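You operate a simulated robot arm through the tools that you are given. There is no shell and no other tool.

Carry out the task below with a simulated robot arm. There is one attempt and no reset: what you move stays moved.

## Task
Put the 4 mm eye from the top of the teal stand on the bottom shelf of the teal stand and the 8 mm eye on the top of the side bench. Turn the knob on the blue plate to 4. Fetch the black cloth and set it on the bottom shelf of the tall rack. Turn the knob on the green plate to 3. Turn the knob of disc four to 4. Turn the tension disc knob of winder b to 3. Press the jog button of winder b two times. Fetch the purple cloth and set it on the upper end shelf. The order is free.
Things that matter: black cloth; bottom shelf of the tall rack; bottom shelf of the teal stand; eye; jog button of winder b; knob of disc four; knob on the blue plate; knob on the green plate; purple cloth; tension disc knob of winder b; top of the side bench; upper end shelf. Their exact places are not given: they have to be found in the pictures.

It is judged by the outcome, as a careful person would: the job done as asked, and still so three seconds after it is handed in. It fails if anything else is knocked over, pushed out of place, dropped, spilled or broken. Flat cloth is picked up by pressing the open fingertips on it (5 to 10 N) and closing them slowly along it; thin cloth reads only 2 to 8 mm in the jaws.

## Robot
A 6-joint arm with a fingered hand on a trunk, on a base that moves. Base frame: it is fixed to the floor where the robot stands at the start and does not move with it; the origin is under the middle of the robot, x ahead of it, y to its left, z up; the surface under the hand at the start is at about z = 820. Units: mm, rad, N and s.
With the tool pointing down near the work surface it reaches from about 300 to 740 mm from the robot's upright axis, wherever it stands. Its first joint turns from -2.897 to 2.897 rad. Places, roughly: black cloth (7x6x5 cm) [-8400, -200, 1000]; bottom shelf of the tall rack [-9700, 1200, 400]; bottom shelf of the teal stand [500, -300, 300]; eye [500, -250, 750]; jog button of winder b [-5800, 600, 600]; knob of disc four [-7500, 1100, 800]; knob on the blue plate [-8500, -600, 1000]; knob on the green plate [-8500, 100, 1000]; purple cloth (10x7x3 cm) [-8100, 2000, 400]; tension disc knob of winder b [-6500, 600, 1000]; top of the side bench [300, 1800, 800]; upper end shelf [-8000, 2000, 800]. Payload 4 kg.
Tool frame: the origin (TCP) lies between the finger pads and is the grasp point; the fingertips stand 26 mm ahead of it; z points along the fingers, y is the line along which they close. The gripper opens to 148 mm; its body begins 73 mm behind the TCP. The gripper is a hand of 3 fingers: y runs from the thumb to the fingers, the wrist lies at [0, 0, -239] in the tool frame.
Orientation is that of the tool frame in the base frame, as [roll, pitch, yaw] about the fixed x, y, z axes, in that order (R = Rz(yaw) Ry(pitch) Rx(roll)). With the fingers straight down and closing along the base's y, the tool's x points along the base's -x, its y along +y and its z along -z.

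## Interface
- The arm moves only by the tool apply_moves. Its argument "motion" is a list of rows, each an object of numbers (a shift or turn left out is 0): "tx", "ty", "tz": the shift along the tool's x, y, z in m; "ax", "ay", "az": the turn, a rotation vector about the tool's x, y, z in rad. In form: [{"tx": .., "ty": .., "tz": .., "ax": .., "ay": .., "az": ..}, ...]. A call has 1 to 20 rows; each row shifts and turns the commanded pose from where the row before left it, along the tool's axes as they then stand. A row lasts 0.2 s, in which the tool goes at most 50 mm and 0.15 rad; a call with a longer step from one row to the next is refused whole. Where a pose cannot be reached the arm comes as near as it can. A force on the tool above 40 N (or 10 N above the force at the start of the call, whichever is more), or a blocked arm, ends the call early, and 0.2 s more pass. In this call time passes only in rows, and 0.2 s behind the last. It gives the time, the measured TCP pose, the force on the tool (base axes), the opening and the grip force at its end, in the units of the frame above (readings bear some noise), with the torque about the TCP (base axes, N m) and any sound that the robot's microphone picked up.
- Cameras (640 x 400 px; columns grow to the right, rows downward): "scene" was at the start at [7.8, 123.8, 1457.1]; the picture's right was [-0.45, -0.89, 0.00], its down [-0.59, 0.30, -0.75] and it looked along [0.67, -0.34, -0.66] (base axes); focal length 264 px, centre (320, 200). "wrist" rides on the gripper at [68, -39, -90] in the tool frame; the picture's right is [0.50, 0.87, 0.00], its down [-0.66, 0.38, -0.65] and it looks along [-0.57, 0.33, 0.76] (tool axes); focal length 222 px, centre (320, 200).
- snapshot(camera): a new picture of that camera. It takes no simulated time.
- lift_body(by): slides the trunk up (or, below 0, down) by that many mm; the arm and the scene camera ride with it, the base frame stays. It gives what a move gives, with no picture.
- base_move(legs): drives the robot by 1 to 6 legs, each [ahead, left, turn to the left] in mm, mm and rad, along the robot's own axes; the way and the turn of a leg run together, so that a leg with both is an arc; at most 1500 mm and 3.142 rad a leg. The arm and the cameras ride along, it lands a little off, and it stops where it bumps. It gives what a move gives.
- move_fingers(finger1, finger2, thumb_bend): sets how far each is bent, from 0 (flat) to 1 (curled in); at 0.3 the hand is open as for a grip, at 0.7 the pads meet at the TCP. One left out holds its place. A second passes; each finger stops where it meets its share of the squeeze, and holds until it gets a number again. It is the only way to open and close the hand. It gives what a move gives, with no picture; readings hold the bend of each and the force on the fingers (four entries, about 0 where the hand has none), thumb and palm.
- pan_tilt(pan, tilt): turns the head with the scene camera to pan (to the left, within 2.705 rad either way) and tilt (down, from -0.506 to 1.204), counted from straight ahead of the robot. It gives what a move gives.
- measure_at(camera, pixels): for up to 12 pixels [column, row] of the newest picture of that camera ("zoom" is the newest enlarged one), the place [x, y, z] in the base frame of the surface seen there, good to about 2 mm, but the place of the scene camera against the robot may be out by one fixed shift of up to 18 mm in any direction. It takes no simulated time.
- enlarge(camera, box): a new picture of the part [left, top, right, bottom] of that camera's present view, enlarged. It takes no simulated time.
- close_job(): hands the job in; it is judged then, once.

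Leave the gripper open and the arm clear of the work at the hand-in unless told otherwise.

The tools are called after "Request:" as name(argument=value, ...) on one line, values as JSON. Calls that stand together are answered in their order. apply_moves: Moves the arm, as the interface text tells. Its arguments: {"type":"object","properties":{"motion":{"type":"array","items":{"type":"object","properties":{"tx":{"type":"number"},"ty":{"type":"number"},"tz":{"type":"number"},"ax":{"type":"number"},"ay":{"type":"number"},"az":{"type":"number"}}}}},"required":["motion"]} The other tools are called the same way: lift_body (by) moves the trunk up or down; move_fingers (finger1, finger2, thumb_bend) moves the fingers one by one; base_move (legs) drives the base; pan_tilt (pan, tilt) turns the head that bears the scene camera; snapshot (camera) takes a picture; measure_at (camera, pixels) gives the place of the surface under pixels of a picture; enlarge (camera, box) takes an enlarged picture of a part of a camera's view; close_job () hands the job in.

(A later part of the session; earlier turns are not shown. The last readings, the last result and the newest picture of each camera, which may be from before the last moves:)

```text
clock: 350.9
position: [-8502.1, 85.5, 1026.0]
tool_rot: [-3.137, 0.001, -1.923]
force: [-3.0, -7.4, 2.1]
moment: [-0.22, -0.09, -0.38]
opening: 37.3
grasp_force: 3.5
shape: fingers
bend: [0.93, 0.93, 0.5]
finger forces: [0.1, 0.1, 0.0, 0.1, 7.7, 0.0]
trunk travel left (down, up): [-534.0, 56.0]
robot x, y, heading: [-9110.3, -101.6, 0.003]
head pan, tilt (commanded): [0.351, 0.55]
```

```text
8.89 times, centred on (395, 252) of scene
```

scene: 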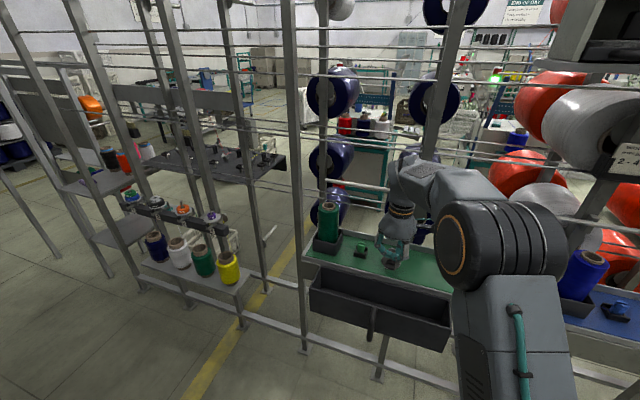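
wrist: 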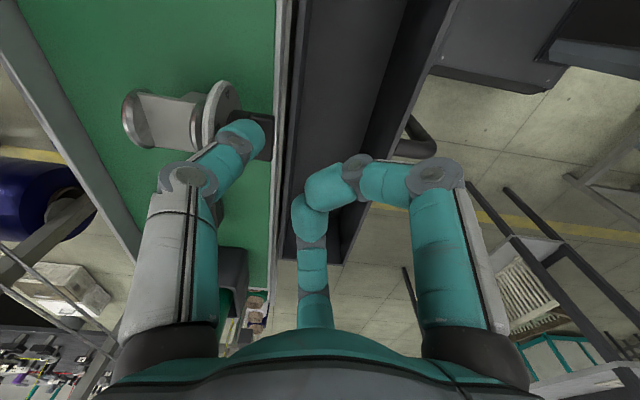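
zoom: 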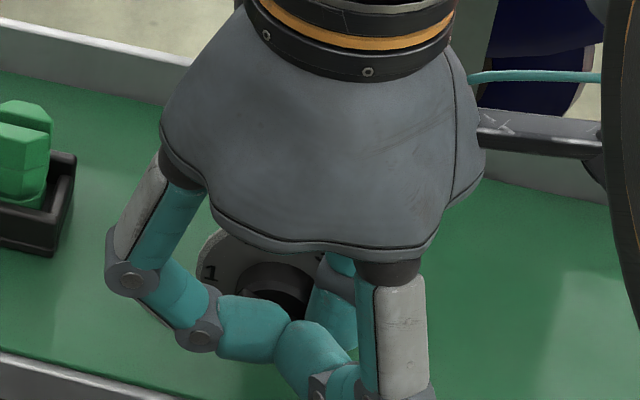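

The thumb tip is ~21 mm right of the TCP, so TCP y≈93 is needed. I lift, reposition and press again.

Request:
apply_moves(motion=[{"tz": -0.022}, {"tx": -0.0075, "ty": 0.0028}])

Request:
apply_moves(motion=[{"tz": 0.006}, {"tz": 0.003}])

Request:
apply_moves(motion=[{"tz": 0.003}])

Request:
apply_moves(motion=[{"tz": 0.003}])

Request:
apply_moves(motion=[{"tz": 0.003}])

```text
clock: 351.5
position: [-8504.2, 94.5, 1049.3]
tool_rot: [-3.138, 0.001, -1.923]
force: [-0.1, -1.1, 0.3]
moment: [-0.03, 0.01, 0.0]
opening: 37.2
grasp_force: 0.0
shape: fingers
bend: [0.93, 0.93, 0.5]
finger forces: [0.0, 0.0, 0.1, 0.0, 0.1, 0.0]
trunk travel left (down, up): [-534.0, 56.0]
robot x, y, heading: [-9112.7, -105.9, 0.0]
head pan, tilt (commanded): [0.351, 0.55]
```

```text
clock: 352.1
position: [-8503.1, 92.6, 1039.6]
tool_rot: [-3.137, 0.002, -1.924]
force: [-2.4, -5.6, 9.9]
moment: [-0.32, -0.47, -0.24]
opening: 37.7
grasp_force: 5.3
shape: fingers
bend: [0.93, 0.93, 0.5]
finger forces: [0.1, 0.0, 0.0, 0.0, 10.7, 0.1]
trunk travel left (down, up): [-534.0, 56.0]
robot x, y, heading: [-9111.2, -106.6, -0.001]
head pan, tilt (commanded): [0.351, 0.55]
```

```text
clock: 352.5
position: [-8504.8, 89.3, 1038.0]
tool_rot: [-3.137, 0.001, -1.927]
force: [-5.3, -17.2, 15.5]
moment: [-0.73, -0.58, -0.85]
opening: 38.4
grasp_force: 11.6
shape: fingers
bend: [0.93, 0.93, 0.5]
finger forces: [0.0, 0.1, 0.1, 0.0, 22.6, 0.0]
trunk travel left (down, up): [-534.0, 56.0]
robot x, y, heading: [-9116.4, -102.9, -0.006]
head pan, tilt (commanded): [0.351, 0.55]
```

```text
clock: 352.9
position: [-8504.7, 88.1, 1032.7]
tool_rot: [-3.139, 0.002, -1.928]
force: [-11.0, -31.1, 10.8]
moment: [-1.19, -0.23, -1.74]
opening: 39.4
grasp_force: 16.6
shape: fingers
bend: [0.93, 0.93, 0.5]
finger forces: [0.1, 0.0, 0.0, 0.1, 33.4, 0.0]
trunk travel left (down, up): [-534.0, 56.0]
robot x, y, heading: [-9111.8, -102.8, -0.003]
head pan, tilt (commanded): [0.351, 0.55]
```

```text
clock: 353.3
position: [-8506.1, 87.3, 1030.9]
tool_rot: [-3.138, 0.002, -1.927]
force: [-14.2, -41.6, 11.7]
moment: [-1.47, -0.11, -2.26]
opening: 39.6
grasp_force: 22.0
shape: fingers
bend: [0.93, 0.93, 0.5]
finger forces: [0.0, 0.0, 0.1, 0.1, 43.3, 0.0]
trunk travel left (down, up): [-534.0, 56.0]
robot x, y, heading: [-9116.1, -104.6, -0.001]
head pan, tilt (commanded): [0.351, 0.55]
```

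Too far out again (lateral force). I back off up, and use TCP y≈97, where the earlier contact was nearly vertical.

Request:
apply_moves(motion=[{"tz": -0.01}, {"tz": -0.01}])

Request:
enlarge(camera="wrist", box=[160, 70, 300, 180])

```text
clock: 353.9
position: [-8504.2, 95.6, 1048.5]
tool_rot: [-3.139, 0.005, -1.919]
force: [0.2, 0.4, -0.4]
moment: [0.03, 0.0, -0.03]
opening: 37.2
grasp_force: 0.1
shape: fingers
bend: [0.93, 0.93, 0.5]
finger forces: [0.0, 0.0, 0.0, 0.1, 0.0, 0.0]
trunk travel left (down, up): [-534.0, 56.0]
robot x, y, heading: [-9112.3, -104.5, 0.001]
head pan, tilt (commanded): [0.351, 0.55]
```

```text
3.64 times, centred on (230, 125) of wrist
```

zoom: 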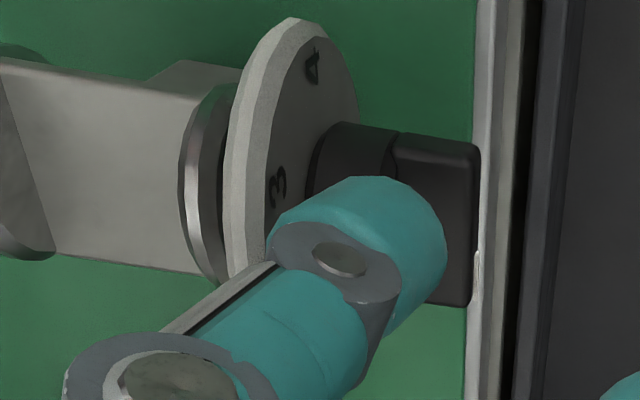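

Request:
apply_moves(motion=[{"tx": -0.0042, "ty": 0.0016}, {"tz": 0.004}])

Request:
apply_moves(motion=[{"tz": 0.003}])

Request:
apply_moves(motion=[{"tz": 0.002}])

Request:
apply_moves(motion=[{"tz": 0.002}])

```text
clock: 354.5
position: [-8502.0, 97.4, 1046.1]
tool_rot: [-3.137, 0.003, -1.922]
force: [0.4, -0.5, 0.0]
moment: [0.03, -0.02, -0.01]
opening: 37.1
grasp_force: 0.1
shape: fingers
bend: [0.93, 0.93, 0.5]
finger forces: [0.0, 0.1, 0.0, 0.0, 0.0, 0.1]
trunk travel left (down, up): [-534.0, 56.0]
robot x, y, heading: [-9110.2, -101.5, 0.004]
head pan, tilt (commanded): [0.351, 0.55]
```

```text
clock: 354.9
position: [-8502.4, 96.8, 1041.7]
tool_rot: [-3.136, 0.003, -1.921]
force: [-0.1, -0.2, 3.7]
moment: [-0.08, -0.15, -0.03]
opening: 37.7
grasp_force: 1.8
shape: fingers
bend: [0.93, 0.93, 0.5]
finger forces: [0.1, 0.1, 0.0, 0.0, 3.9, 0.0]
trunk travel left (down, up): [-534.0, 56.0]
robot x, y, heading: [-9110.4, -102.5, 0.001]
head pan, tilt (commanded): [0.351, 0.55]
```

```text
clock: 355.3
position: [-8503.7, 96.7, 1042.8]
tool_rot: [-3.137, 0.002, -1.923]
force: [-0.3, -1.6, 11.9]
moment: [-0.24, -0.61, -0.13]
opening: 37.1
grasp_force: 6.8
shape: fingers
bend: [0.93, 0.93, 0.5]
finger forces: [0.1, 0.0, 0.0, 0.0, 13.3, 0.0]
trunk travel left (down, up): [-534.0, 56.0]
robot x, y, heading: [-9113.6, -102.8, 0.0]
head pan, tilt (commanded): [0.351, 0.55]
```

```text
clock: 355.7
position: [-8503.1, 96.1, 1042.3]
tool_rot: [-3.132, 0.006, -1.924]
force: [-2.9, -6.4, 29.9]
moment: [-0.58, -1.33, -0.35]
opening: 37.1
grasp_force: 15.1
shape: fingers
bend: [0.93, 0.93, 0.49]
finger forces: [0.0, 0.0, 0.0, 0.0, 30.4, 0.1]
trunk travel left (down, up): [-534.0, 56.0]
robot x, y, heading: [-9113.0, -103.2, 0.001]
head pan, tilt (commanded): [0.351, 0.55]
```

I was pressing on the round skirt, not the bar. I move the thumb ~8 mm out from the plate and to the proper lateral position (TCP ≈ (−8511, 88)), then press.

Request:
apply_moves(motion=[{"tz": -0.012}, {"tx": 0.0028, "ty": 0.0075}, {"tx": 0.0085, "ty": -0.0031}])

Request:
enlarge(camera="wrist", box=[160, 70, 300, 180])

```text
clock: 356.5
position: [-8510.8, 87.9, 1049.9]
tool_rot: [-3.138, 0.001, -1.923]
force: [0.2, -0.3, -0.5]
moment: [-0.03, 0.02, -0.01]
opening: 37.0
grasp_force: 0.1
shape: fingers
bend: [0.93, 0.93, 0.5]
finger forces: [0.1, 0.0, 0.1, 0.0, 0.1, 0.0]
trunk travel left (down, up): [-534.0, 56.0]
robot x, y, heading: [-9111.5, -104.6, 0.0]
head pan, tilt (commanded): [0.351, 0.55]
```

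```text
3.64 times, centred on (230, 125) of wrist
```

zoom: 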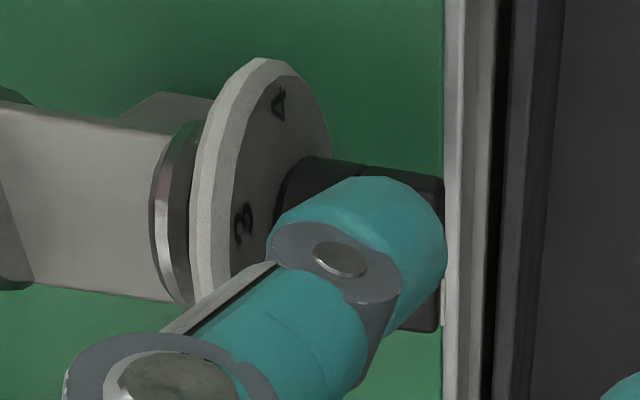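

Request:
apply_moves(motion=[{"tz": 0.006}, {"tz": 0.005}])

Request:
apply_moves(motion=[{"tz": 0.003}])

Request:
apply_moves(motion=[{"tz": 0.003}])

Request:
apply_moves(motion=[{"tz": 0.003}])

```text
clock: 357.1
position: [-8508.0, 89.1, 1038.1]
tool_rot: [-3.139, 0.003, -1.924]
force: [0.0, 0.8, 0.3]
moment: [0.04, 0.01, 0.0]
opening: 37.3
grasp_force: 0.1
shape: fingers
bend: [0.93, 0.93, 0.5]
finger forces: [0.0, 0.0, 0.1, 0.0, 0.0, 0.0]
trunk travel left (down, up): [-534.0, 56.0]
robot x, y, heading: [-9111.5, -99.4, 0.0]
head pan, tilt (commanded): [0.351, 0.55]
```

```text
clock: 357.5
position: [-8509.4, 89.2, 1037.0]
tool_rot: [-3.138, 0.002, -1.924]
force: [0.4, 0.3, 0.5]
moment: [-0.01, 0.0, 0.01]
opening: 37.3
grasp_force: 0.0
shape: fingers
bend: [0.93, 0.93, 0.5]
finger forces: [0.0, 0.0, 0.1, 0.1, 0.1, 0.0]
trunk travel left (down, up): [-534.0, 56.0]
robot x, y, heading: [-9112.4, -104.3, 0.003]
head pan, tilt (commanded): [0.351, 0.55]
```

```text
clock: 357.9
position: [-8508.8, 88.5, 1031.6]
tool_rot: [-3.138, 0.002, -1.924]
force: [1.1, 0.5, 0.3]
moment: [-0.01, -0.05, 0.02]
opening: 37.3
grasp_force: 0.1
shape: fingers
bend: [0.94, 0.93, 0.5]
finger forces: [0.1, 0.0, 0.0, 0.0, 0.8, 0.0]
trunk travel left (down, up): [-534.0, 56.0]
robot x, y, heading: [-9110.6, -102.5, -0.003]
head pan, tilt (commanded): [0.351, 0.55]
```

```text
clock: 358.3
position: [-8509.6, 88.7, 1030.5]
tool_rot: [-3.14, 0.002, -1.923]
force: [0.9, 0.5, 0.8]
moment: [-0.02, -0.03, -0.02]
opening: 37.8
grasp_force: 0.2
shape: fingers
bend: [0.94, 0.93, 0.5]
finger forces: [0.0, 0.0, 0.0, 0.1, 0.9, 0.1]
trunk travel left (down, up): [-534.0, 56.0]
robot x, y, heading: [-9112.4, -103.4, 0.007]
head pan, tilt (commanded): [0.351, 0.55]
```

Request:
apply_moves(motion=[{"tz": 0.003}])

Request:
apply_moves(motion=[{"tz": 0.003}])

Request:
enlarge(camera="wrist", box=[160, 70, 300, 180])

Request:
enlarge(camera="scene", box=[370, 230, 420, 275])

```text
clock: 358.7
position: [-8511.0, 88.9, 1026.9]
tool_rot: [-3.138, 0.001, -1.923]
force: [0.3, -0.1, -0.5]
moment: [-0.02, 0.01, -0.02]
opening: 37.3
grasp_force: 0.1
shape: fingers
bend: [0.94, 0.93, 0.5]
finger forces: [0.0, 0.0, 0.0, 0.1, 0.1, 0.0]
trunk travel left (down, up): [-534.0, 56.0]
robot x, y, heading: [-9112.9, -102.6, -0.001]
head pan, tilt (commanded): [0.351, 0.55]
```

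```text
clock: 359.1
position: [-8510.3, 87.4, 1023.9]
tool_rot: [-3.137, 0.001, -1.925]
force: [1.3, 0.9, -0.3]
moment: [0.02, -0.04, -0.02]
opening: 37.5
grasp_force: 0.1
shape: fingers
bend: [0.94, 0.93, 0.5]
finger forces: [0.0, 0.0, 0.0, 0.1, 0.0, 0.1]
trunk travel left (down, up): [-534.0, 56.0]
robot x, y, heading: [-9113.3, -100.3, -0.001]
head pan, tilt (commanded): [0.351, 0.55]
```

```text
3.64 times, centred on (230, 125) of wrist
```

zoom: 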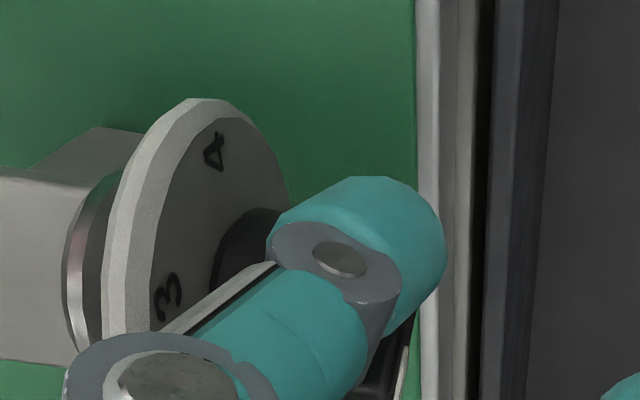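

```text
8.89 times, centred on (395, 252) of scene
```

zoom: 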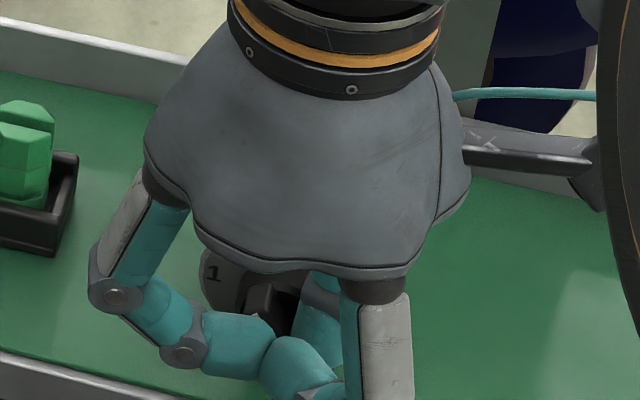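

The bar is turning now. I lift 45 mm and read the angle.

Request:
apply_moves(motion=[{"tz": -0.025}, {"tz": -0.03}])

Request:
enlarge(camera="scene", box=[370, 230, 420, 275])

Request:
enlarge(camera="wrist", box=[160, 50, 300, 160])

```text
clock: 359.7
position: [-8510.9, 90.1, 1077.6]
tool_rot: [-3.137, -0.001, -1.923]
force: [-0.7, 0.1, 0.3]
moment: [0.01, 0.03, -0.02]
opening: 37.6
grasp_force: 0.1
shape: fingers
bend: [0.94, 0.94, 0.5]
finger forces: [0.1, 0.0, 0.0, 0.0, 0.1, 0.0]
trunk travel left (down, up): [-534.0, 56.0]
robot x, y, heading: [-9111.7, -105.4, 0.005]
head pan, tilt (commanded): [0.351, 0.55]
```

```text
8.89 times, centred on (395, 252) of scene
```

zoom: 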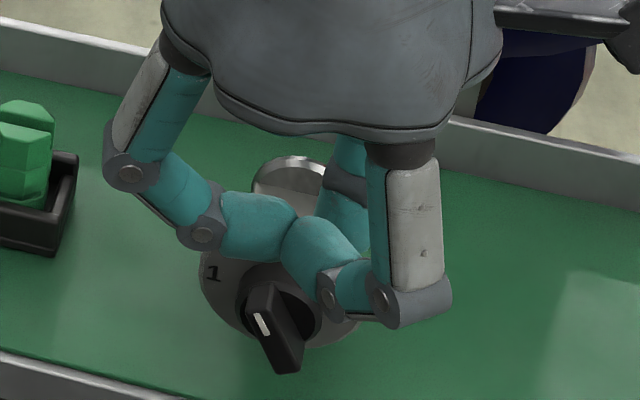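

```text
3.64 times, centred on (230, 105) of wrist
```

zoom: 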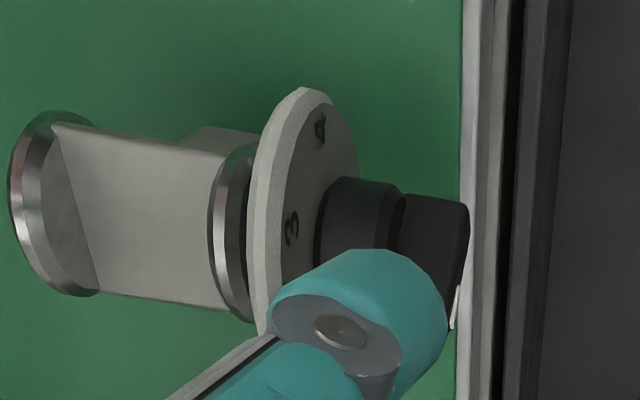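

Now it points to 2. Next I place the thumb on the left side of the pointer, at its upper half, and push right toward 3 in small steps.

Request:
apply_moves(motion=[{"tx": -0.0441, "ty": 0.0163}, {"tz": 0.025}, {"tz": 0.02}])

Request:
enlarge(camera="scene", box=[370, 230, 420, 275])

Request:
enlarge(camera="wrist", box=[160, 20, 300, 150])

```text
clock: 360.5
position: [-8510.3, 134.7, 1033.2]
tool_rot: [-3.138, 0.002, -1.923]
force: [0.5, 0.4, 0.4]
moment: [0.03, 0.02, -0.02]
opening: 37.9
grasp_force: 0.1
shape: fingers
bend: [0.94, 0.94, 0.5]
finger forces: [0.1, 0.0, 0.1, 0.1, 0.0, 0.0]
trunk travel left (down, up): [-534.0, 56.0]
robot x, y, heading: [-9111.7, -101.6, -0.002]
head pan, tilt (commanded): [0.351, 0.55]
```

```text
8.89 times, centred on (395, 252) of scene
```

zoom: 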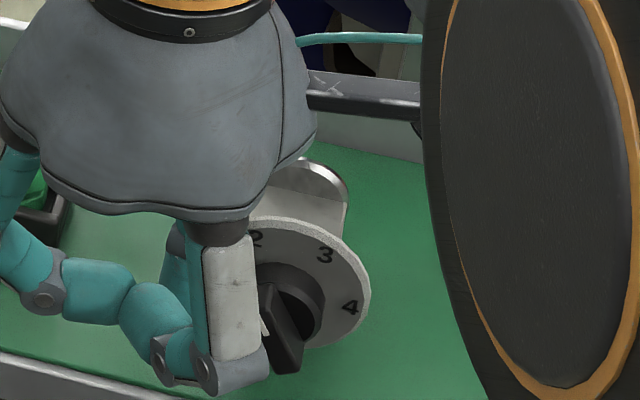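

```text
3.08 times, centred on (230, 85) of wrist
```

zoom: 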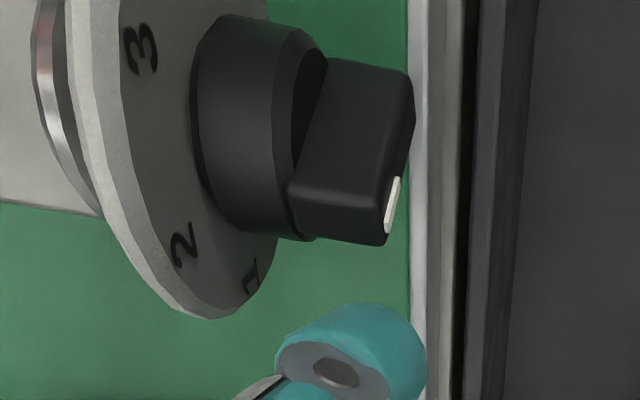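

Request:
apply_moves(motion=[{"tx": 0.0047, "ty": -0.0017}, {"tx": 0.0047, "ty": -0.0017}])

Request:
apply_moves(motion=[{"tx": 0.0023, "ty": -0.0009}])

Request:
enlarge(camera="wrist", box=[160, 20, 300, 150])

```text
clock: 361.1
position: [-8510.6, 126.2, 1032.9]
tool_rot: [-3.136, 0.003, -1.924]
force: [-0.3, 0.0, 0.6]
moment: [0.02, 0.01, -0.01]
opening: 39.5
grasp_force: 0.1
shape: fingers
bend: [0.96, 0.96, 0.5]
finger forces: [0.0, 0.1, 0.0, 0.0, 0.0, 0.0]
trunk travel left (down, up): [-534.0, 56.0]
robot x, y, heading: [-9113.2, -105.6, 0.001]
head pan, tilt (commanded): [0.351, 0.55]
```

```text
clock: 361.5
position: [-8509.5, 123.6, 1033.4]
tool_rot: [-3.14, 0.001, -1.924]
force: [-0.5, -0.3, 0.2]
moment: [-0.02, 0.01, -0.02]
opening: 40.2
grasp_force: 0.1
shape: fingers
bend: [0.97, 0.97, 0.5]
finger forces: [0.0, 0.0, 0.1, 0.1, 0.1, 0.1]
trunk travel left (down, up): [-534.0, 56.0]
robot x, y, heading: [-9109.1, -103.8, 0.002]
head pan, tilt (commanded): [0.351, 0.55]
```

```text
3.08 times, centred on (230, 85) of wrist
```

zoom: 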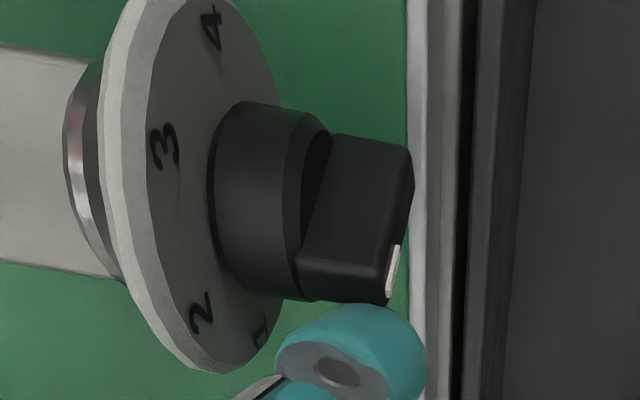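

Request:
apply_moves(motion=[{"tx": 0.0023, "ty": -0.0009}])

Request:
apply_moves(motion=[{"tx": 0.0023, "ty": -0.0009}])

Request:
enlarge(camera="wrist", box=[160, 20, 300, 150])

Request:
enlarge(camera="scene", box=[370, 230, 420, 275])

```text
clock: 361.9
position: [-8511.4, 120.7, 1034.3]
tool_rot: [-3.138, 0.003, -1.923]
force: [-0.2, 1.5, -0.6]
moment: [0.01, -0.02, 0.03]
opening: 39.9
grasp_force: 0.4
shape: fingers
bend: [0.97, 0.97, 0.5]
finger forces: [0.0, 0.1, 0.0, 0.1, 0.8, 0.1]
trunk travel left (down, up): [-534.0, 56.0]
robot x, y, heading: [-9112.3, -108.2, -0.0]
head pan, tilt (commanded): [0.351, 0.55]
```

```text
clock: 362.3
position: [-8511.3, 122.0, 1034.6]
tool_rot: [-3.137, 0.002, -1.92]
force: [1.6, 6.2, 4.3]
moment: [0.1, -0.2, 0.38]
opening: 39.3
grasp_force: 3.7
shape: fingers
bend: [0.97, 0.97, 0.5]
finger forces: [0.1, 0.0, 0.1, 0.0, 7.6, 0.1]
trunk travel left (down, up): [-534.0, 56.0]
robot x, y, heading: [-9113.9, -102.3, 0.003]
head pan, tilt (commanded): [0.351, 0.55]
```

```text
3.08 times, centred on (230, 85) of wrist
```

zoom: 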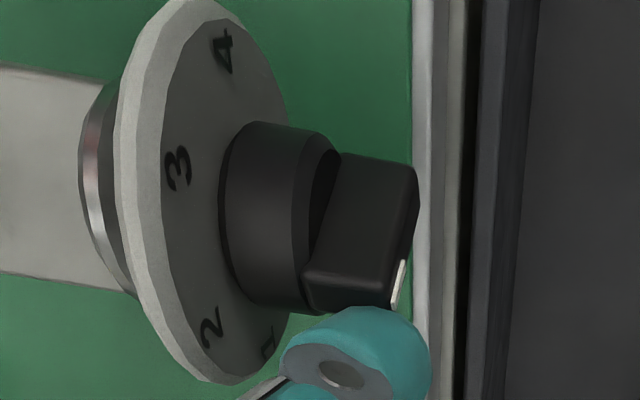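

```text
8.89 times, centred on (395, 252) of scene
```

zoom: 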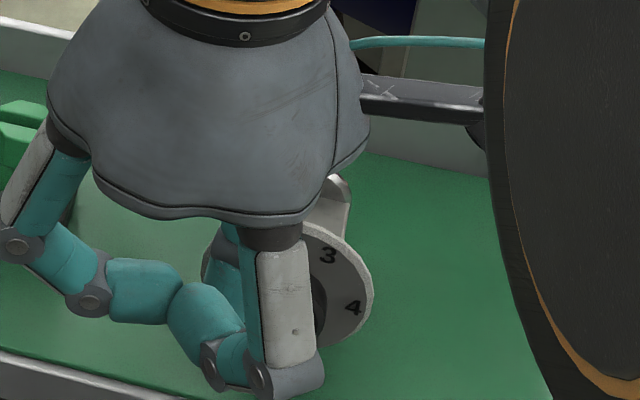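

Request:
apply_moves(motion=[{"tx": 0.0019, "ty": -0.0007}])

Request:
enlarge(camera="wrist", box=[160, 20, 300, 150])

```text
clock: 362.7
position: [-8511.5, 116.7, 1034.2]
tool_rot: [-3.141, 0.001, -1.923]
force: [-0.6, 0.6, -0.4]
moment: [-0.02, -0.01, 0.0]
opening: 39.9
grasp_force: 0.0
shape: fingers
bend: [0.97, 0.97, 0.5]
finger forces: [0.1, 0.1, 0.0, 0.0, 0.0, 0.1]
trunk travel left (down, up): [-534.0, 56.0]
robot x, y, heading: [-9112.4, -103.9, 0.002]
head pan, tilt (commanded): [0.351, 0.55]
```

```text
3.08 times, centred on (230, 85) of wrist
```

zoom: 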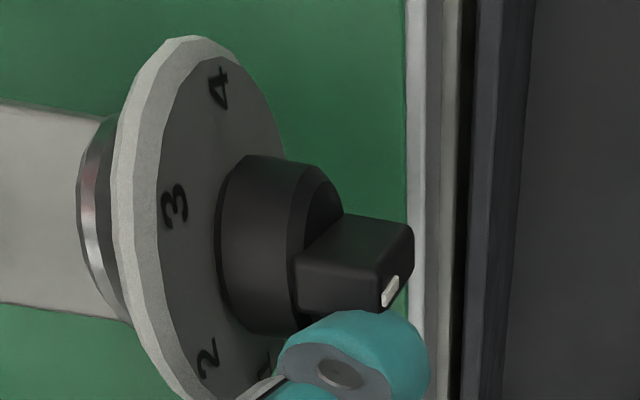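

It slipped to straight up. I continue with 1 mm steps to get to 3 without overshoot.

Request:
apply_moves(motion=[{"tx": 0.0019, "ty": -0.0007}])

Request:
apply_moves(motion=[{"tx": 0.0012, "ty": -0.0004}])

Request:
apply_moves(motion=[{"tx": 0.0009, "ty": -0.0003}])

Request:
enlarge(camera="wrist", box=[160, 20, 300, 150])

```text
clock: 363.1
position: [-8511.6, 114.7, 1035.2]
tool_rot: [-3.138, 0.0, -1.923]
force: [-0.2, 1.3, 0.4]
moment: [-0.02, -0.01, 0.02]
opening: 39.7
grasp_force: 0.0
shape: fingers
bend: [0.97, 0.97, 0.5]
finger forces: [0.0, 0.0, 0.0, 0.0, 0.0, 0.0]
trunk travel left (down, up): [-534.0, 56.0]
robot x, y, heading: [-9110.7, -102.3, 0.003]
head pan, tilt (commanded): [0.351, 0.55]
```

```text
clock: 363.5
position: [-8511.0, 115.3, 1034.9]
tool_rot: [-3.138, 0.002, -1.924]
force: [-0.3, 0.0, -0.3]
moment: [0.04, -0.01, -0.01]
opening: 39.8
grasp_force: 0.3
shape: fingers
bend: [0.97, 0.97, 0.5]
finger forces: [0.1, 0.1, 0.0, 0.0, 0.3, 0.0]
trunk travel left (down, up): [-534.0, 56.0]
robot x, y, heading: [-9112.2, -102.7, 0.001]
head pan, tilt (commanded): [0.351, 0.55]
```

```text
clock: 363.9
position: [-8509.3, 112.8, 1033.5]
tool_rot: [-3.139, 0.002, -1.924]
force: [0.4, -0.3, -0.3]
moment: [0.03, 0.02, -0.03]
opening: 39.9
grasp_force: 0.0
shape: fingers
bend: [0.97, 0.97, 0.5]
finger forces: [0.0, 0.0, 0.0, 0.0, 0.1, 0.0]
trunk travel left (down, up): [-534.0, 56.0]
robot x, y, heading: [-9110.6, -107.0, -0.001]
head pan, tilt (commanded): [0.351, 0.55]
```

```text
3.08 times, centred on (230, 85) of wrist
```

zoom: 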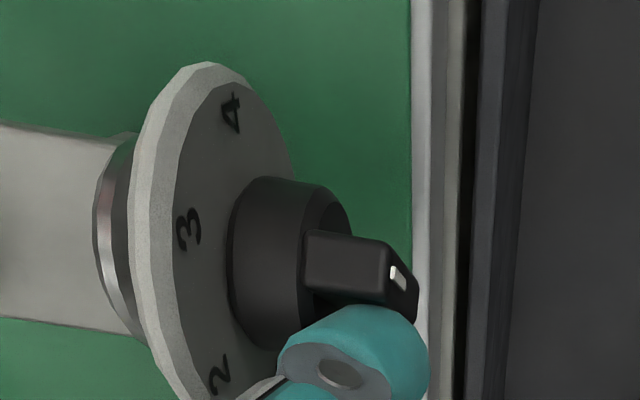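

Request:
apply_moves(motion=[{"tx": -0.003, "ty": 0.001}, {"tz": -0.03}, {"tz": -0.03}, {"tx": -0.02, "ty": 0.007}])

Request:
enlarge(camera="scene", box=[370, 230, 420, 275])

Request:
enlarge(camera="wrist", box=[160, 20, 300, 150])

```text
clock: 364.9
position: [-8510.9, 136.4, 1095.9]
tool_rot: [-3.137, 0.001, -1.922]
force: [-0.5, -1.3, 0.2]
moment: [0.0, 0.01, 0.01]
opening: 40.0
grasp_force: 0.1
shape: fingers
bend: [0.97, 0.97, 0.5]
finger forces: [0.0, 0.0, 0.1, 0.1, 0.0, 0.0]
trunk travel left (down, up): [-534.0, 56.0]
robot x, y, heading: [-9110.6, -103.4, 0.001]
head pan, tilt (commanded): [0.351, 0.55]
```

```text
8.89 times, centred on (395, 252) of scene
```

zoom: 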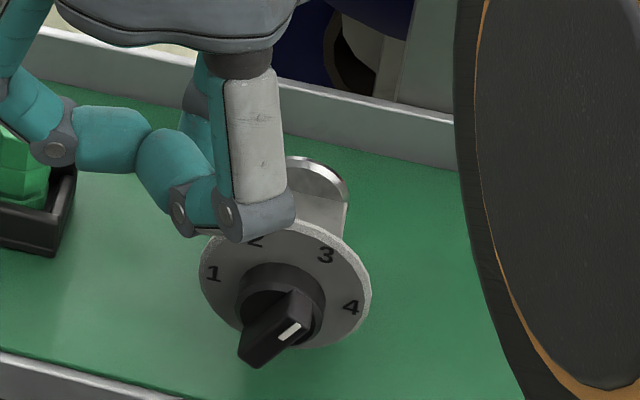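

```text
3.08 times, centred on (230, 85) of wrist
```

zoom: 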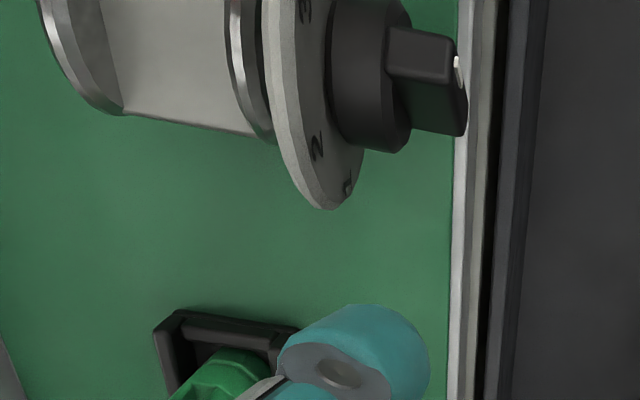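

Request:
measure_at(camera="zoom", pixels=[[281, 338], [298, 325], [212, 273], [326, 255], [350, 307], [250, 352], [265, 360], [285, 345]])

```text
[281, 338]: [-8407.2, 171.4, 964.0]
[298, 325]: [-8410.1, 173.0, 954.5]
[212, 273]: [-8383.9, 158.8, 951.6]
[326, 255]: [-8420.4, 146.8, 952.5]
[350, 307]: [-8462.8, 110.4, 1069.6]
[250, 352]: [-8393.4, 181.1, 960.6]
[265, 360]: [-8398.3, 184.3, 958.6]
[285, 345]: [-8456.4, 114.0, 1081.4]
```

Request:
enlarge(camera="scene", box=[370, 230, 420, 275])

Request:
measure_at(camera="zoom", pixels=[[281, 338], [298, 325], [212, 273], [256, 241], [326, 255], [350, 307], [250, 352], [262, 362], [300, 322]])

```text
8.89 times, centred on (395, 252) of scene
```

zoom: 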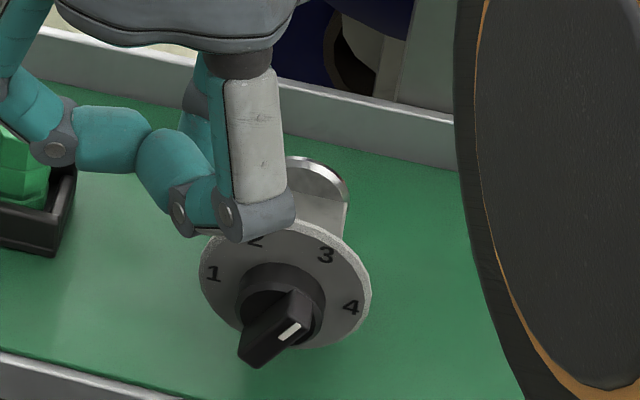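

```text
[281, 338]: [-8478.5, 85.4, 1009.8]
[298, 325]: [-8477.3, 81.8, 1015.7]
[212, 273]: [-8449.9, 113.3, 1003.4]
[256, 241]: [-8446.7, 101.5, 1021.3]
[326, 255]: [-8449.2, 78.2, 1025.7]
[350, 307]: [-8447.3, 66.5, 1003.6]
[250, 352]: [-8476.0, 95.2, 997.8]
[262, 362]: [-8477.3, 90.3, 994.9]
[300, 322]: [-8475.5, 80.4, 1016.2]
```

Green knob is at 3 (pointer ≈57–60°, "3" at 61°). I retract the hand into the aisle and move 510 mm to the right for the blue knob.

Request:
apply_moves(motion=[{"tz": -0.02}, {"tx": 0.013, "ty": 0.0353}, {"tx": 0.013, "ty": 0.0353}, {"tx": 0.013, "ty": 0.0353}, {"tx": 0.013, "ty": 0.0353}])

Request:
base_move(legs=[[0, -510, 0]])

Request:
snapshot(camera="scene")

Request:
snapshot(camera="wrist")

```text
clock: 366.1
position: [-8661.9, 135.5, 1113.9]
tool_rot: [-3.138, 0.001, -1.925]
force: [-0.2, 0.3, 0.1]
moment: [0.02, -0.04, 0.0]
opening: 39.9
grasp_force: 0.1
shape: fingers
bend: [0.97, 0.97, 0.5]
finger forces: [0.0, 0.0, 0.0, 0.0, 0.0, 0.1]
trunk travel left (down, up): [-534.0, 56.0]
robot x, y, heading: [-9109.2, -102.2, 0.003]
head pan, tilt (commanded): [0.351, 0.55]
```

```text
clock: 369.1
position: [-8660.7, -379.2, 1114.8]
tool_rot: [-3.14, 0.002, -1.93]
force: [-0.5, 0.8, -0.4]
moment: [0.01, 0.0, 0.02]
opening: 39.8
grasp_force: 0.0
shape: fingers
bend: [0.97, 0.97, 0.5]
finger forces: [0.0, 0.1, 0.0, 0.0, 0.0, 0.1]
trunk travel left (down, up): [-534.0, 56.0]
robot x, y, heading: [-9113.9, -612.2, -0.007]
head pan, tilt (commanded): [0.351, 0.55]
```

```text
taken
```

scene: 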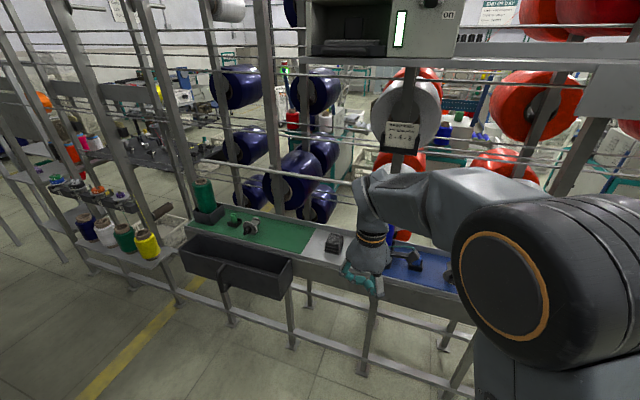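

```text
taken
```

wrist: 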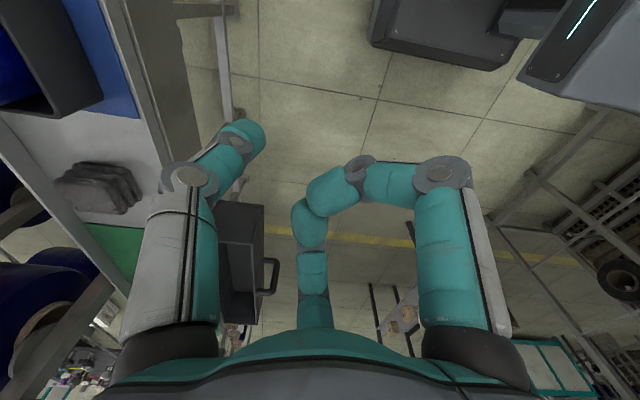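

Request:
measure_at(camera="scene", pixels=[[447, 275], [410, 262], [400, 275], [334, 245], [345, 55], [310, 62], [455, 55], [252, 227], [440, 285], [392, 230]])

Request:
enlarge(camera="scene", box=[300, 210, 470, 310])

```text
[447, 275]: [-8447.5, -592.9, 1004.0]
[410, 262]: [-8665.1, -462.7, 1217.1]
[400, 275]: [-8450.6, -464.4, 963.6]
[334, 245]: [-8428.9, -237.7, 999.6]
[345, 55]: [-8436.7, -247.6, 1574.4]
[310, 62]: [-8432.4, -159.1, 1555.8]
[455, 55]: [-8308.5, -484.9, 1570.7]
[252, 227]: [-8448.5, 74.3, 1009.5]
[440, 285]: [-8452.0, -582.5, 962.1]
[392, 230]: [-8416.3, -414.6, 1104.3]
```

```text
3.76 times, centred on (385, 260) of scene
```

zoom: 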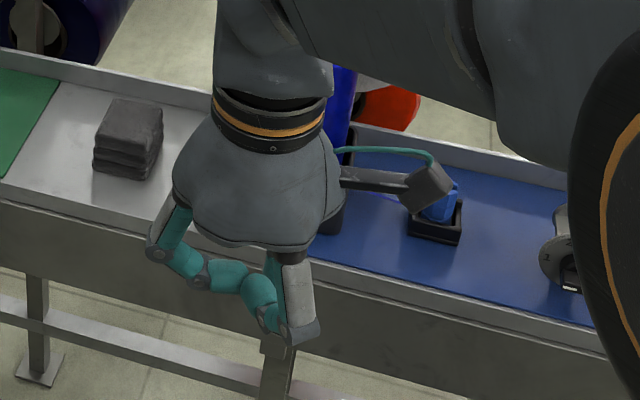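

Request:
base_move(legs=[[0, -178, 0.007]])

Request:
snapshot(camera="scene")

Request:
snapshot(camera="wrist")

Request:
enlarge(camera="scene", box=[360, 220, 440, 290])

```text
clock: 370.6
position: [-8663.1, -554.3, 1113.5]
tool_rot: [-3.138, 0.002, -1.923]
force: [0.2, 0.4, 0.0]
moment: [0.01, -0.02, 0.01]
opening: 39.8
grasp_force: 0.1
shape: fingers
bend: [0.97, 0.97, 0.5]
finger forces: [0.1, 0.0, 0.0, 0.0, 0.1, 0.0]
trunk travel left (down, up): [-534.0, 56.0]
robot x, y, heading: [-9110.9, -792.9, 0.001]
head pan, tilt (commanded): [0.351, 0.55]
```

```text
taken
```

scene: 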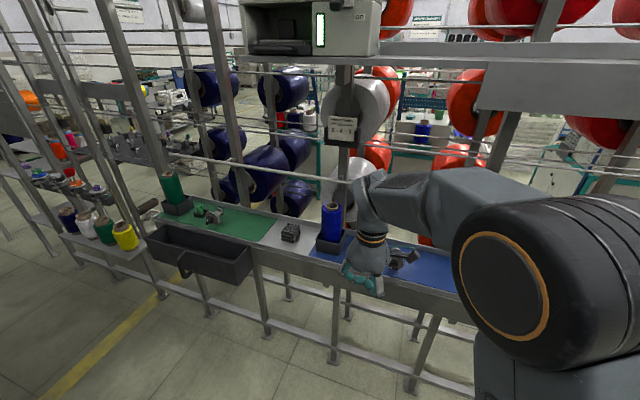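

```text
taken
```

wrist: 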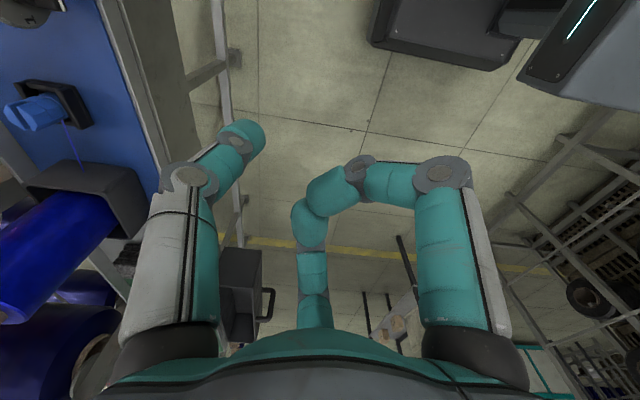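

```text
5.71 times, centred on (400, 255) of scene
```

zoom: 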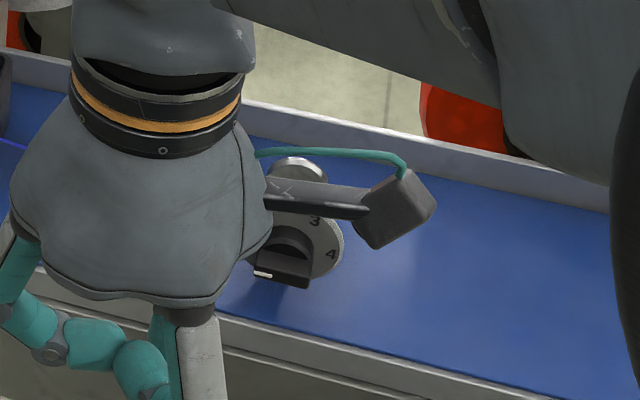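

Request:
measure_at(camera="zoom", pixels=[[315, 219], [330, 255], [263, 273], [300, 283], [335, 230], [280, 250], [300, 165]])

```text
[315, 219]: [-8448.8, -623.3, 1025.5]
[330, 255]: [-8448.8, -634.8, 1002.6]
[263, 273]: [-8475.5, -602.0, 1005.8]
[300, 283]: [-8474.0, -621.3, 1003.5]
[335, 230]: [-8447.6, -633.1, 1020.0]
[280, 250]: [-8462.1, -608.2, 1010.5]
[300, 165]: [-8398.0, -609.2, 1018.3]
```

Blue dial: same arrangement 701 mm to the right (centre y≈−613), pointer at 1; target 4. I move in front of it as for the green one.

Request:
apply_moves(motion=[{"ty": -0.0407, "tx": 0.0007}, {"ty": -0.0407, "tx": 0.0007}, {"ty": -0.0407, "tx": 0.0007}, {"ty": -0.0407, "tx": 0.0006}, {"tz": 0.023}, {"tz": 0.03}])

Request:
snapshot(camera="wrist")

Request:
enlarge(camera="wrist", box=[140, 40, 300, 170])

```text
clock: 372.0
position: [-8507.5, -609.9, 1061.3]
tool_rot: [-3.138, 0.001, -1.923]
force: [-0.5, 0.1, 0.6]
moment: [-0.01, 0.0, -0.02]
opening: 39.8
grasp_force: 0.1
shape: fingers
bend: [0.97, 0.97, 0.5]
finger forces: [0.1, 0.0, 0.0, 0.0, 0.0, 0.0]
trunk travel left (down, up): [-534.0, 56.0]
robot x, y, heading: [-9117.2, -791.3, -0.001]
head pan, tilt (commanded): [0.351, 0.55]
```

```text
taken
```

wrist: 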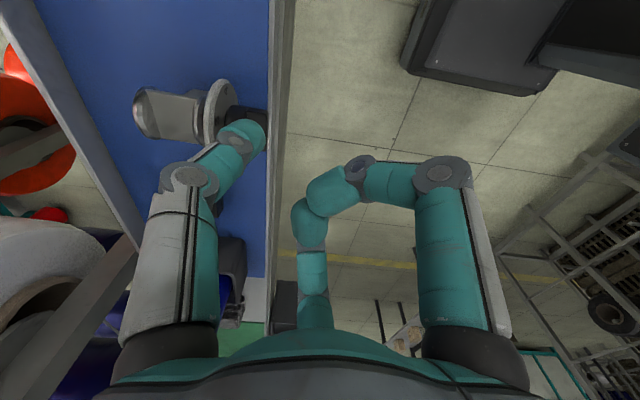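

```text
3.08 times, centred on (220, 105) of wrist
```

zoom: 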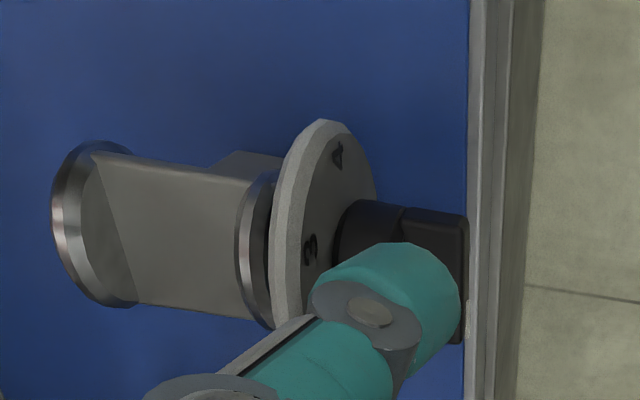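

Request:
measure_at(camera="zoom", pixels=[[312, 250], [337, 153], [430, 220], [455, 225], [375, 215], [465, 290], [320, 130], [400, 250]])

```text
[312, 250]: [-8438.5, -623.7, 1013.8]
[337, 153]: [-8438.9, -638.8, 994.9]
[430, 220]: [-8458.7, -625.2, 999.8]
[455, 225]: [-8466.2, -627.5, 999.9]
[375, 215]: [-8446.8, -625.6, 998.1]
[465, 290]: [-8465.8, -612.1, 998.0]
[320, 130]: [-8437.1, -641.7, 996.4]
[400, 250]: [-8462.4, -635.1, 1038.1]
```

Request:
apply_moves(motion=[{"tx": 0.0032, "ty": -0.0012}, {"tz": 0.012}, {"tz": 0.012}])

Request:
apply_moves(motion=[{"tz": 0.003}])

Request:
apply_moves(motion=[{"tz": 0.003}])

Request:
apply_moves(motion=[{"tz": 0.003}])

Request:
apply_moves(motion=[{"tz": 0.003}])

```text
clock: 372.8
position: [-8509.1, -616.0, 1037.2]
tool_rot: [-3.138, 0.002, -1.924]
force: [0.0, 0.4, 0.8]
moment: [-0.02, 0.05, 0.03]
opening: 40.2
grasp_force: 0.1
shape: fingers
bend: [0.97, 0.97, 0.5]
finger forces: [0.0, 0.0, 0.0, 0.1, 0.1, 0.1]
trunk travel left (down, up): [-534.0, 56.0]
robot x, y, heading: [-9114.3, -796.0, -0.0]
head pan, tilt (commanded): [0.351, 0.55]
```

```text
clock: 373.2
position: [-8510.0, -617.3, 1033.0]
tool_rot: [-3.138, 0.001, -1.923]
force: [0.1, -0.4, 0.1]
moment: [0.0, 0.0, -0.02]
opening: 39.9
grasp_force: 0.1
shape: fingers
bend: [0.97, 0.97, 0.5]
finger forces: [0.1, 0.0, 0.0, 0.1, 0.0, 0.1]
trunk travel left (down, up): [-534.0, 56.0]
robot x, y, heading: [-9117.6, -791.1, 0.001]
head pan, tilt (commanded): [0.351, 0.55]
```

```text
clock: 373.6
position: [-8510.1, -616.5, 1030.3]
tool_rot: [-3.139, 0.002, -1.925]
force: [0.3, -1.0, 1.4]
moment: [-0.03, -0.04, 0.0]
opening: 40.0
grasp_force: 0.4
shape: fingers
bend: [0.97, 0.97, 0.5]
finger forces: [0.1, 0.0, 0.0, 0.0, 1.1, 0.1]
trunk travel left (down, up): [-534.0, 56.0]
robot x, y, heading: [-9112.0, -792.2, -0.0]
head pan, tilt (commanded): [0.351, 0.55]
```

```text
clock: 374.0
position: [-8510.3, -617.1, 1027.0]
tool_rot: [-3.137, 0.002, -1.922]
force: [-0.5, -2.2, 0.9]
moment: [-0.08, -0.02, -0.07]
opening: 39.8
grasp_force: 0.5
shape: fingers
bend: [0.97, 0.97, 0.5]
finger forces: [0.0, 0.0, 0.0, 0.0, 1.7, 0.0]
trunk travel left (down, up): [-534.0, 56.0]
robot x, y, heading: [-9113.2, -791.0, -0.001]
head pan, tilt (commanded): [0.351, 0.55]
```

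```text
clock: 374.4
position: [-8508.0, -616.7, 1024.9]
tool_rot: [-3.137, 0.002, -1.923]
force: [-0.5, 0.2, -0.3]
moment: [0.0, 0.02, 0.0]
opening: 39.9
grasp_force: 0.2
shape: fingers
bend: [0.97, 0.97, 0.5]
finger forces: [0.0, 0.0, 0.1, 0.0, 0.1, 0.0]
trunk travel left (down, up): [-534.0, 56.0]
robot x, y, heading: [-9113.5, -795.4, -0.002]
head pan, tilt (commanded): [0.351, 0.55]
```

Request:
enlarge(camera="wrist", box=[160, 60, 300, 180])

Request:
snapshot(camera="scene")

Request:
enlarge(camera="scene", box=[375, 235, 425, 280])

```text
3.33 times, centred on (230, 120) of wrist
```

zoom: 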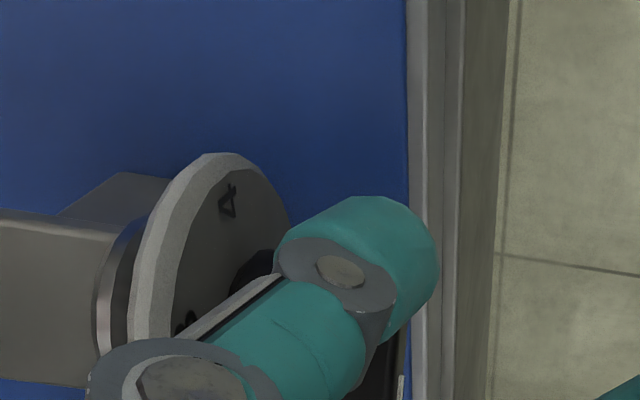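

```text
taken
```

scene: 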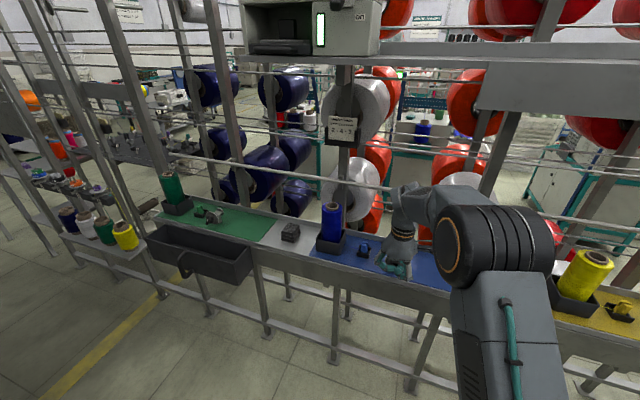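

```text
8.89 times, centred on (400, 258) of scene
```

zoom: 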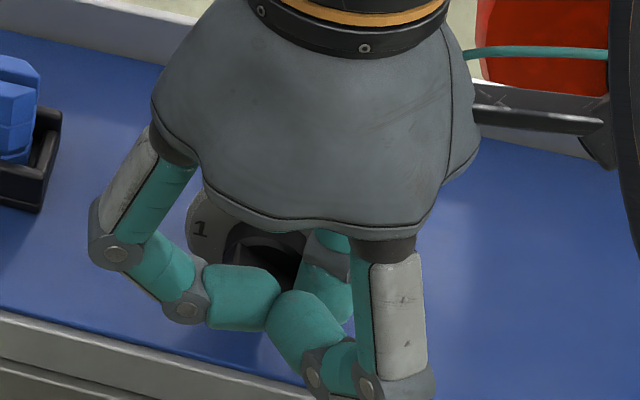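

Request:
apply_moves(motion=[{"tz": -0.025}, {"tz": -0.03}])

Request:
enlarge(camera="scene", box=[375, 235, 425, 280])

Request:
enlarge(camera="wrist", box=[160, 40, 300, 160])

```text
clock: 375.0
position: [-8510.3, -618.5, 1080.1]
tool_rot: [-3.137, 0.002, -1.924]
force: [-0.3, -0.3, -0.1]
moment: [-0.01, 0.02, 0.01]
opening: 39.9
grasp_force: 0.1
shape: fingers
bend: [0.97, 0.97, 0.5]
finger forces: [0.0, 0.0, 0.0, 0.1, 0.0, 0.1]
trunk travel left (down, up): [-534.0, 56.0]
robot x, y, heading: [-9112.4, -793.4, 0.001]
head pan, tilt (commanded): [0.351, 0.55]
```

```text
8.89 times, centred on (400, 258) of scene
```

zoom: 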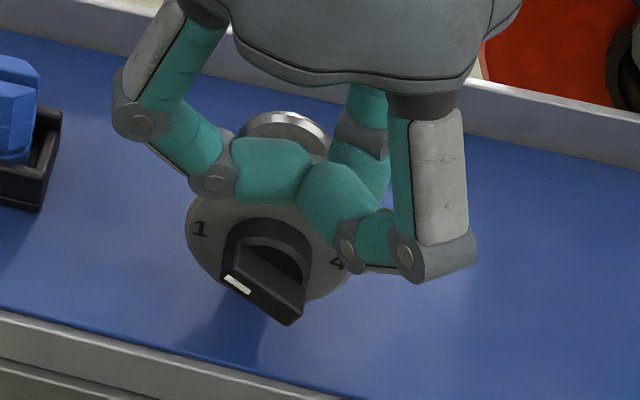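

```text
3.33 times, centred on (230, 100) of wrist
```

zoom: 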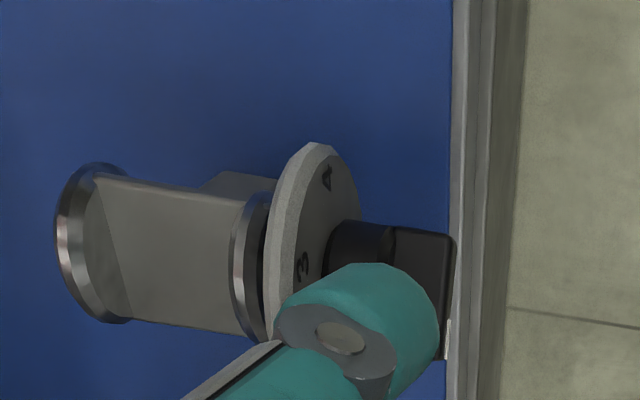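

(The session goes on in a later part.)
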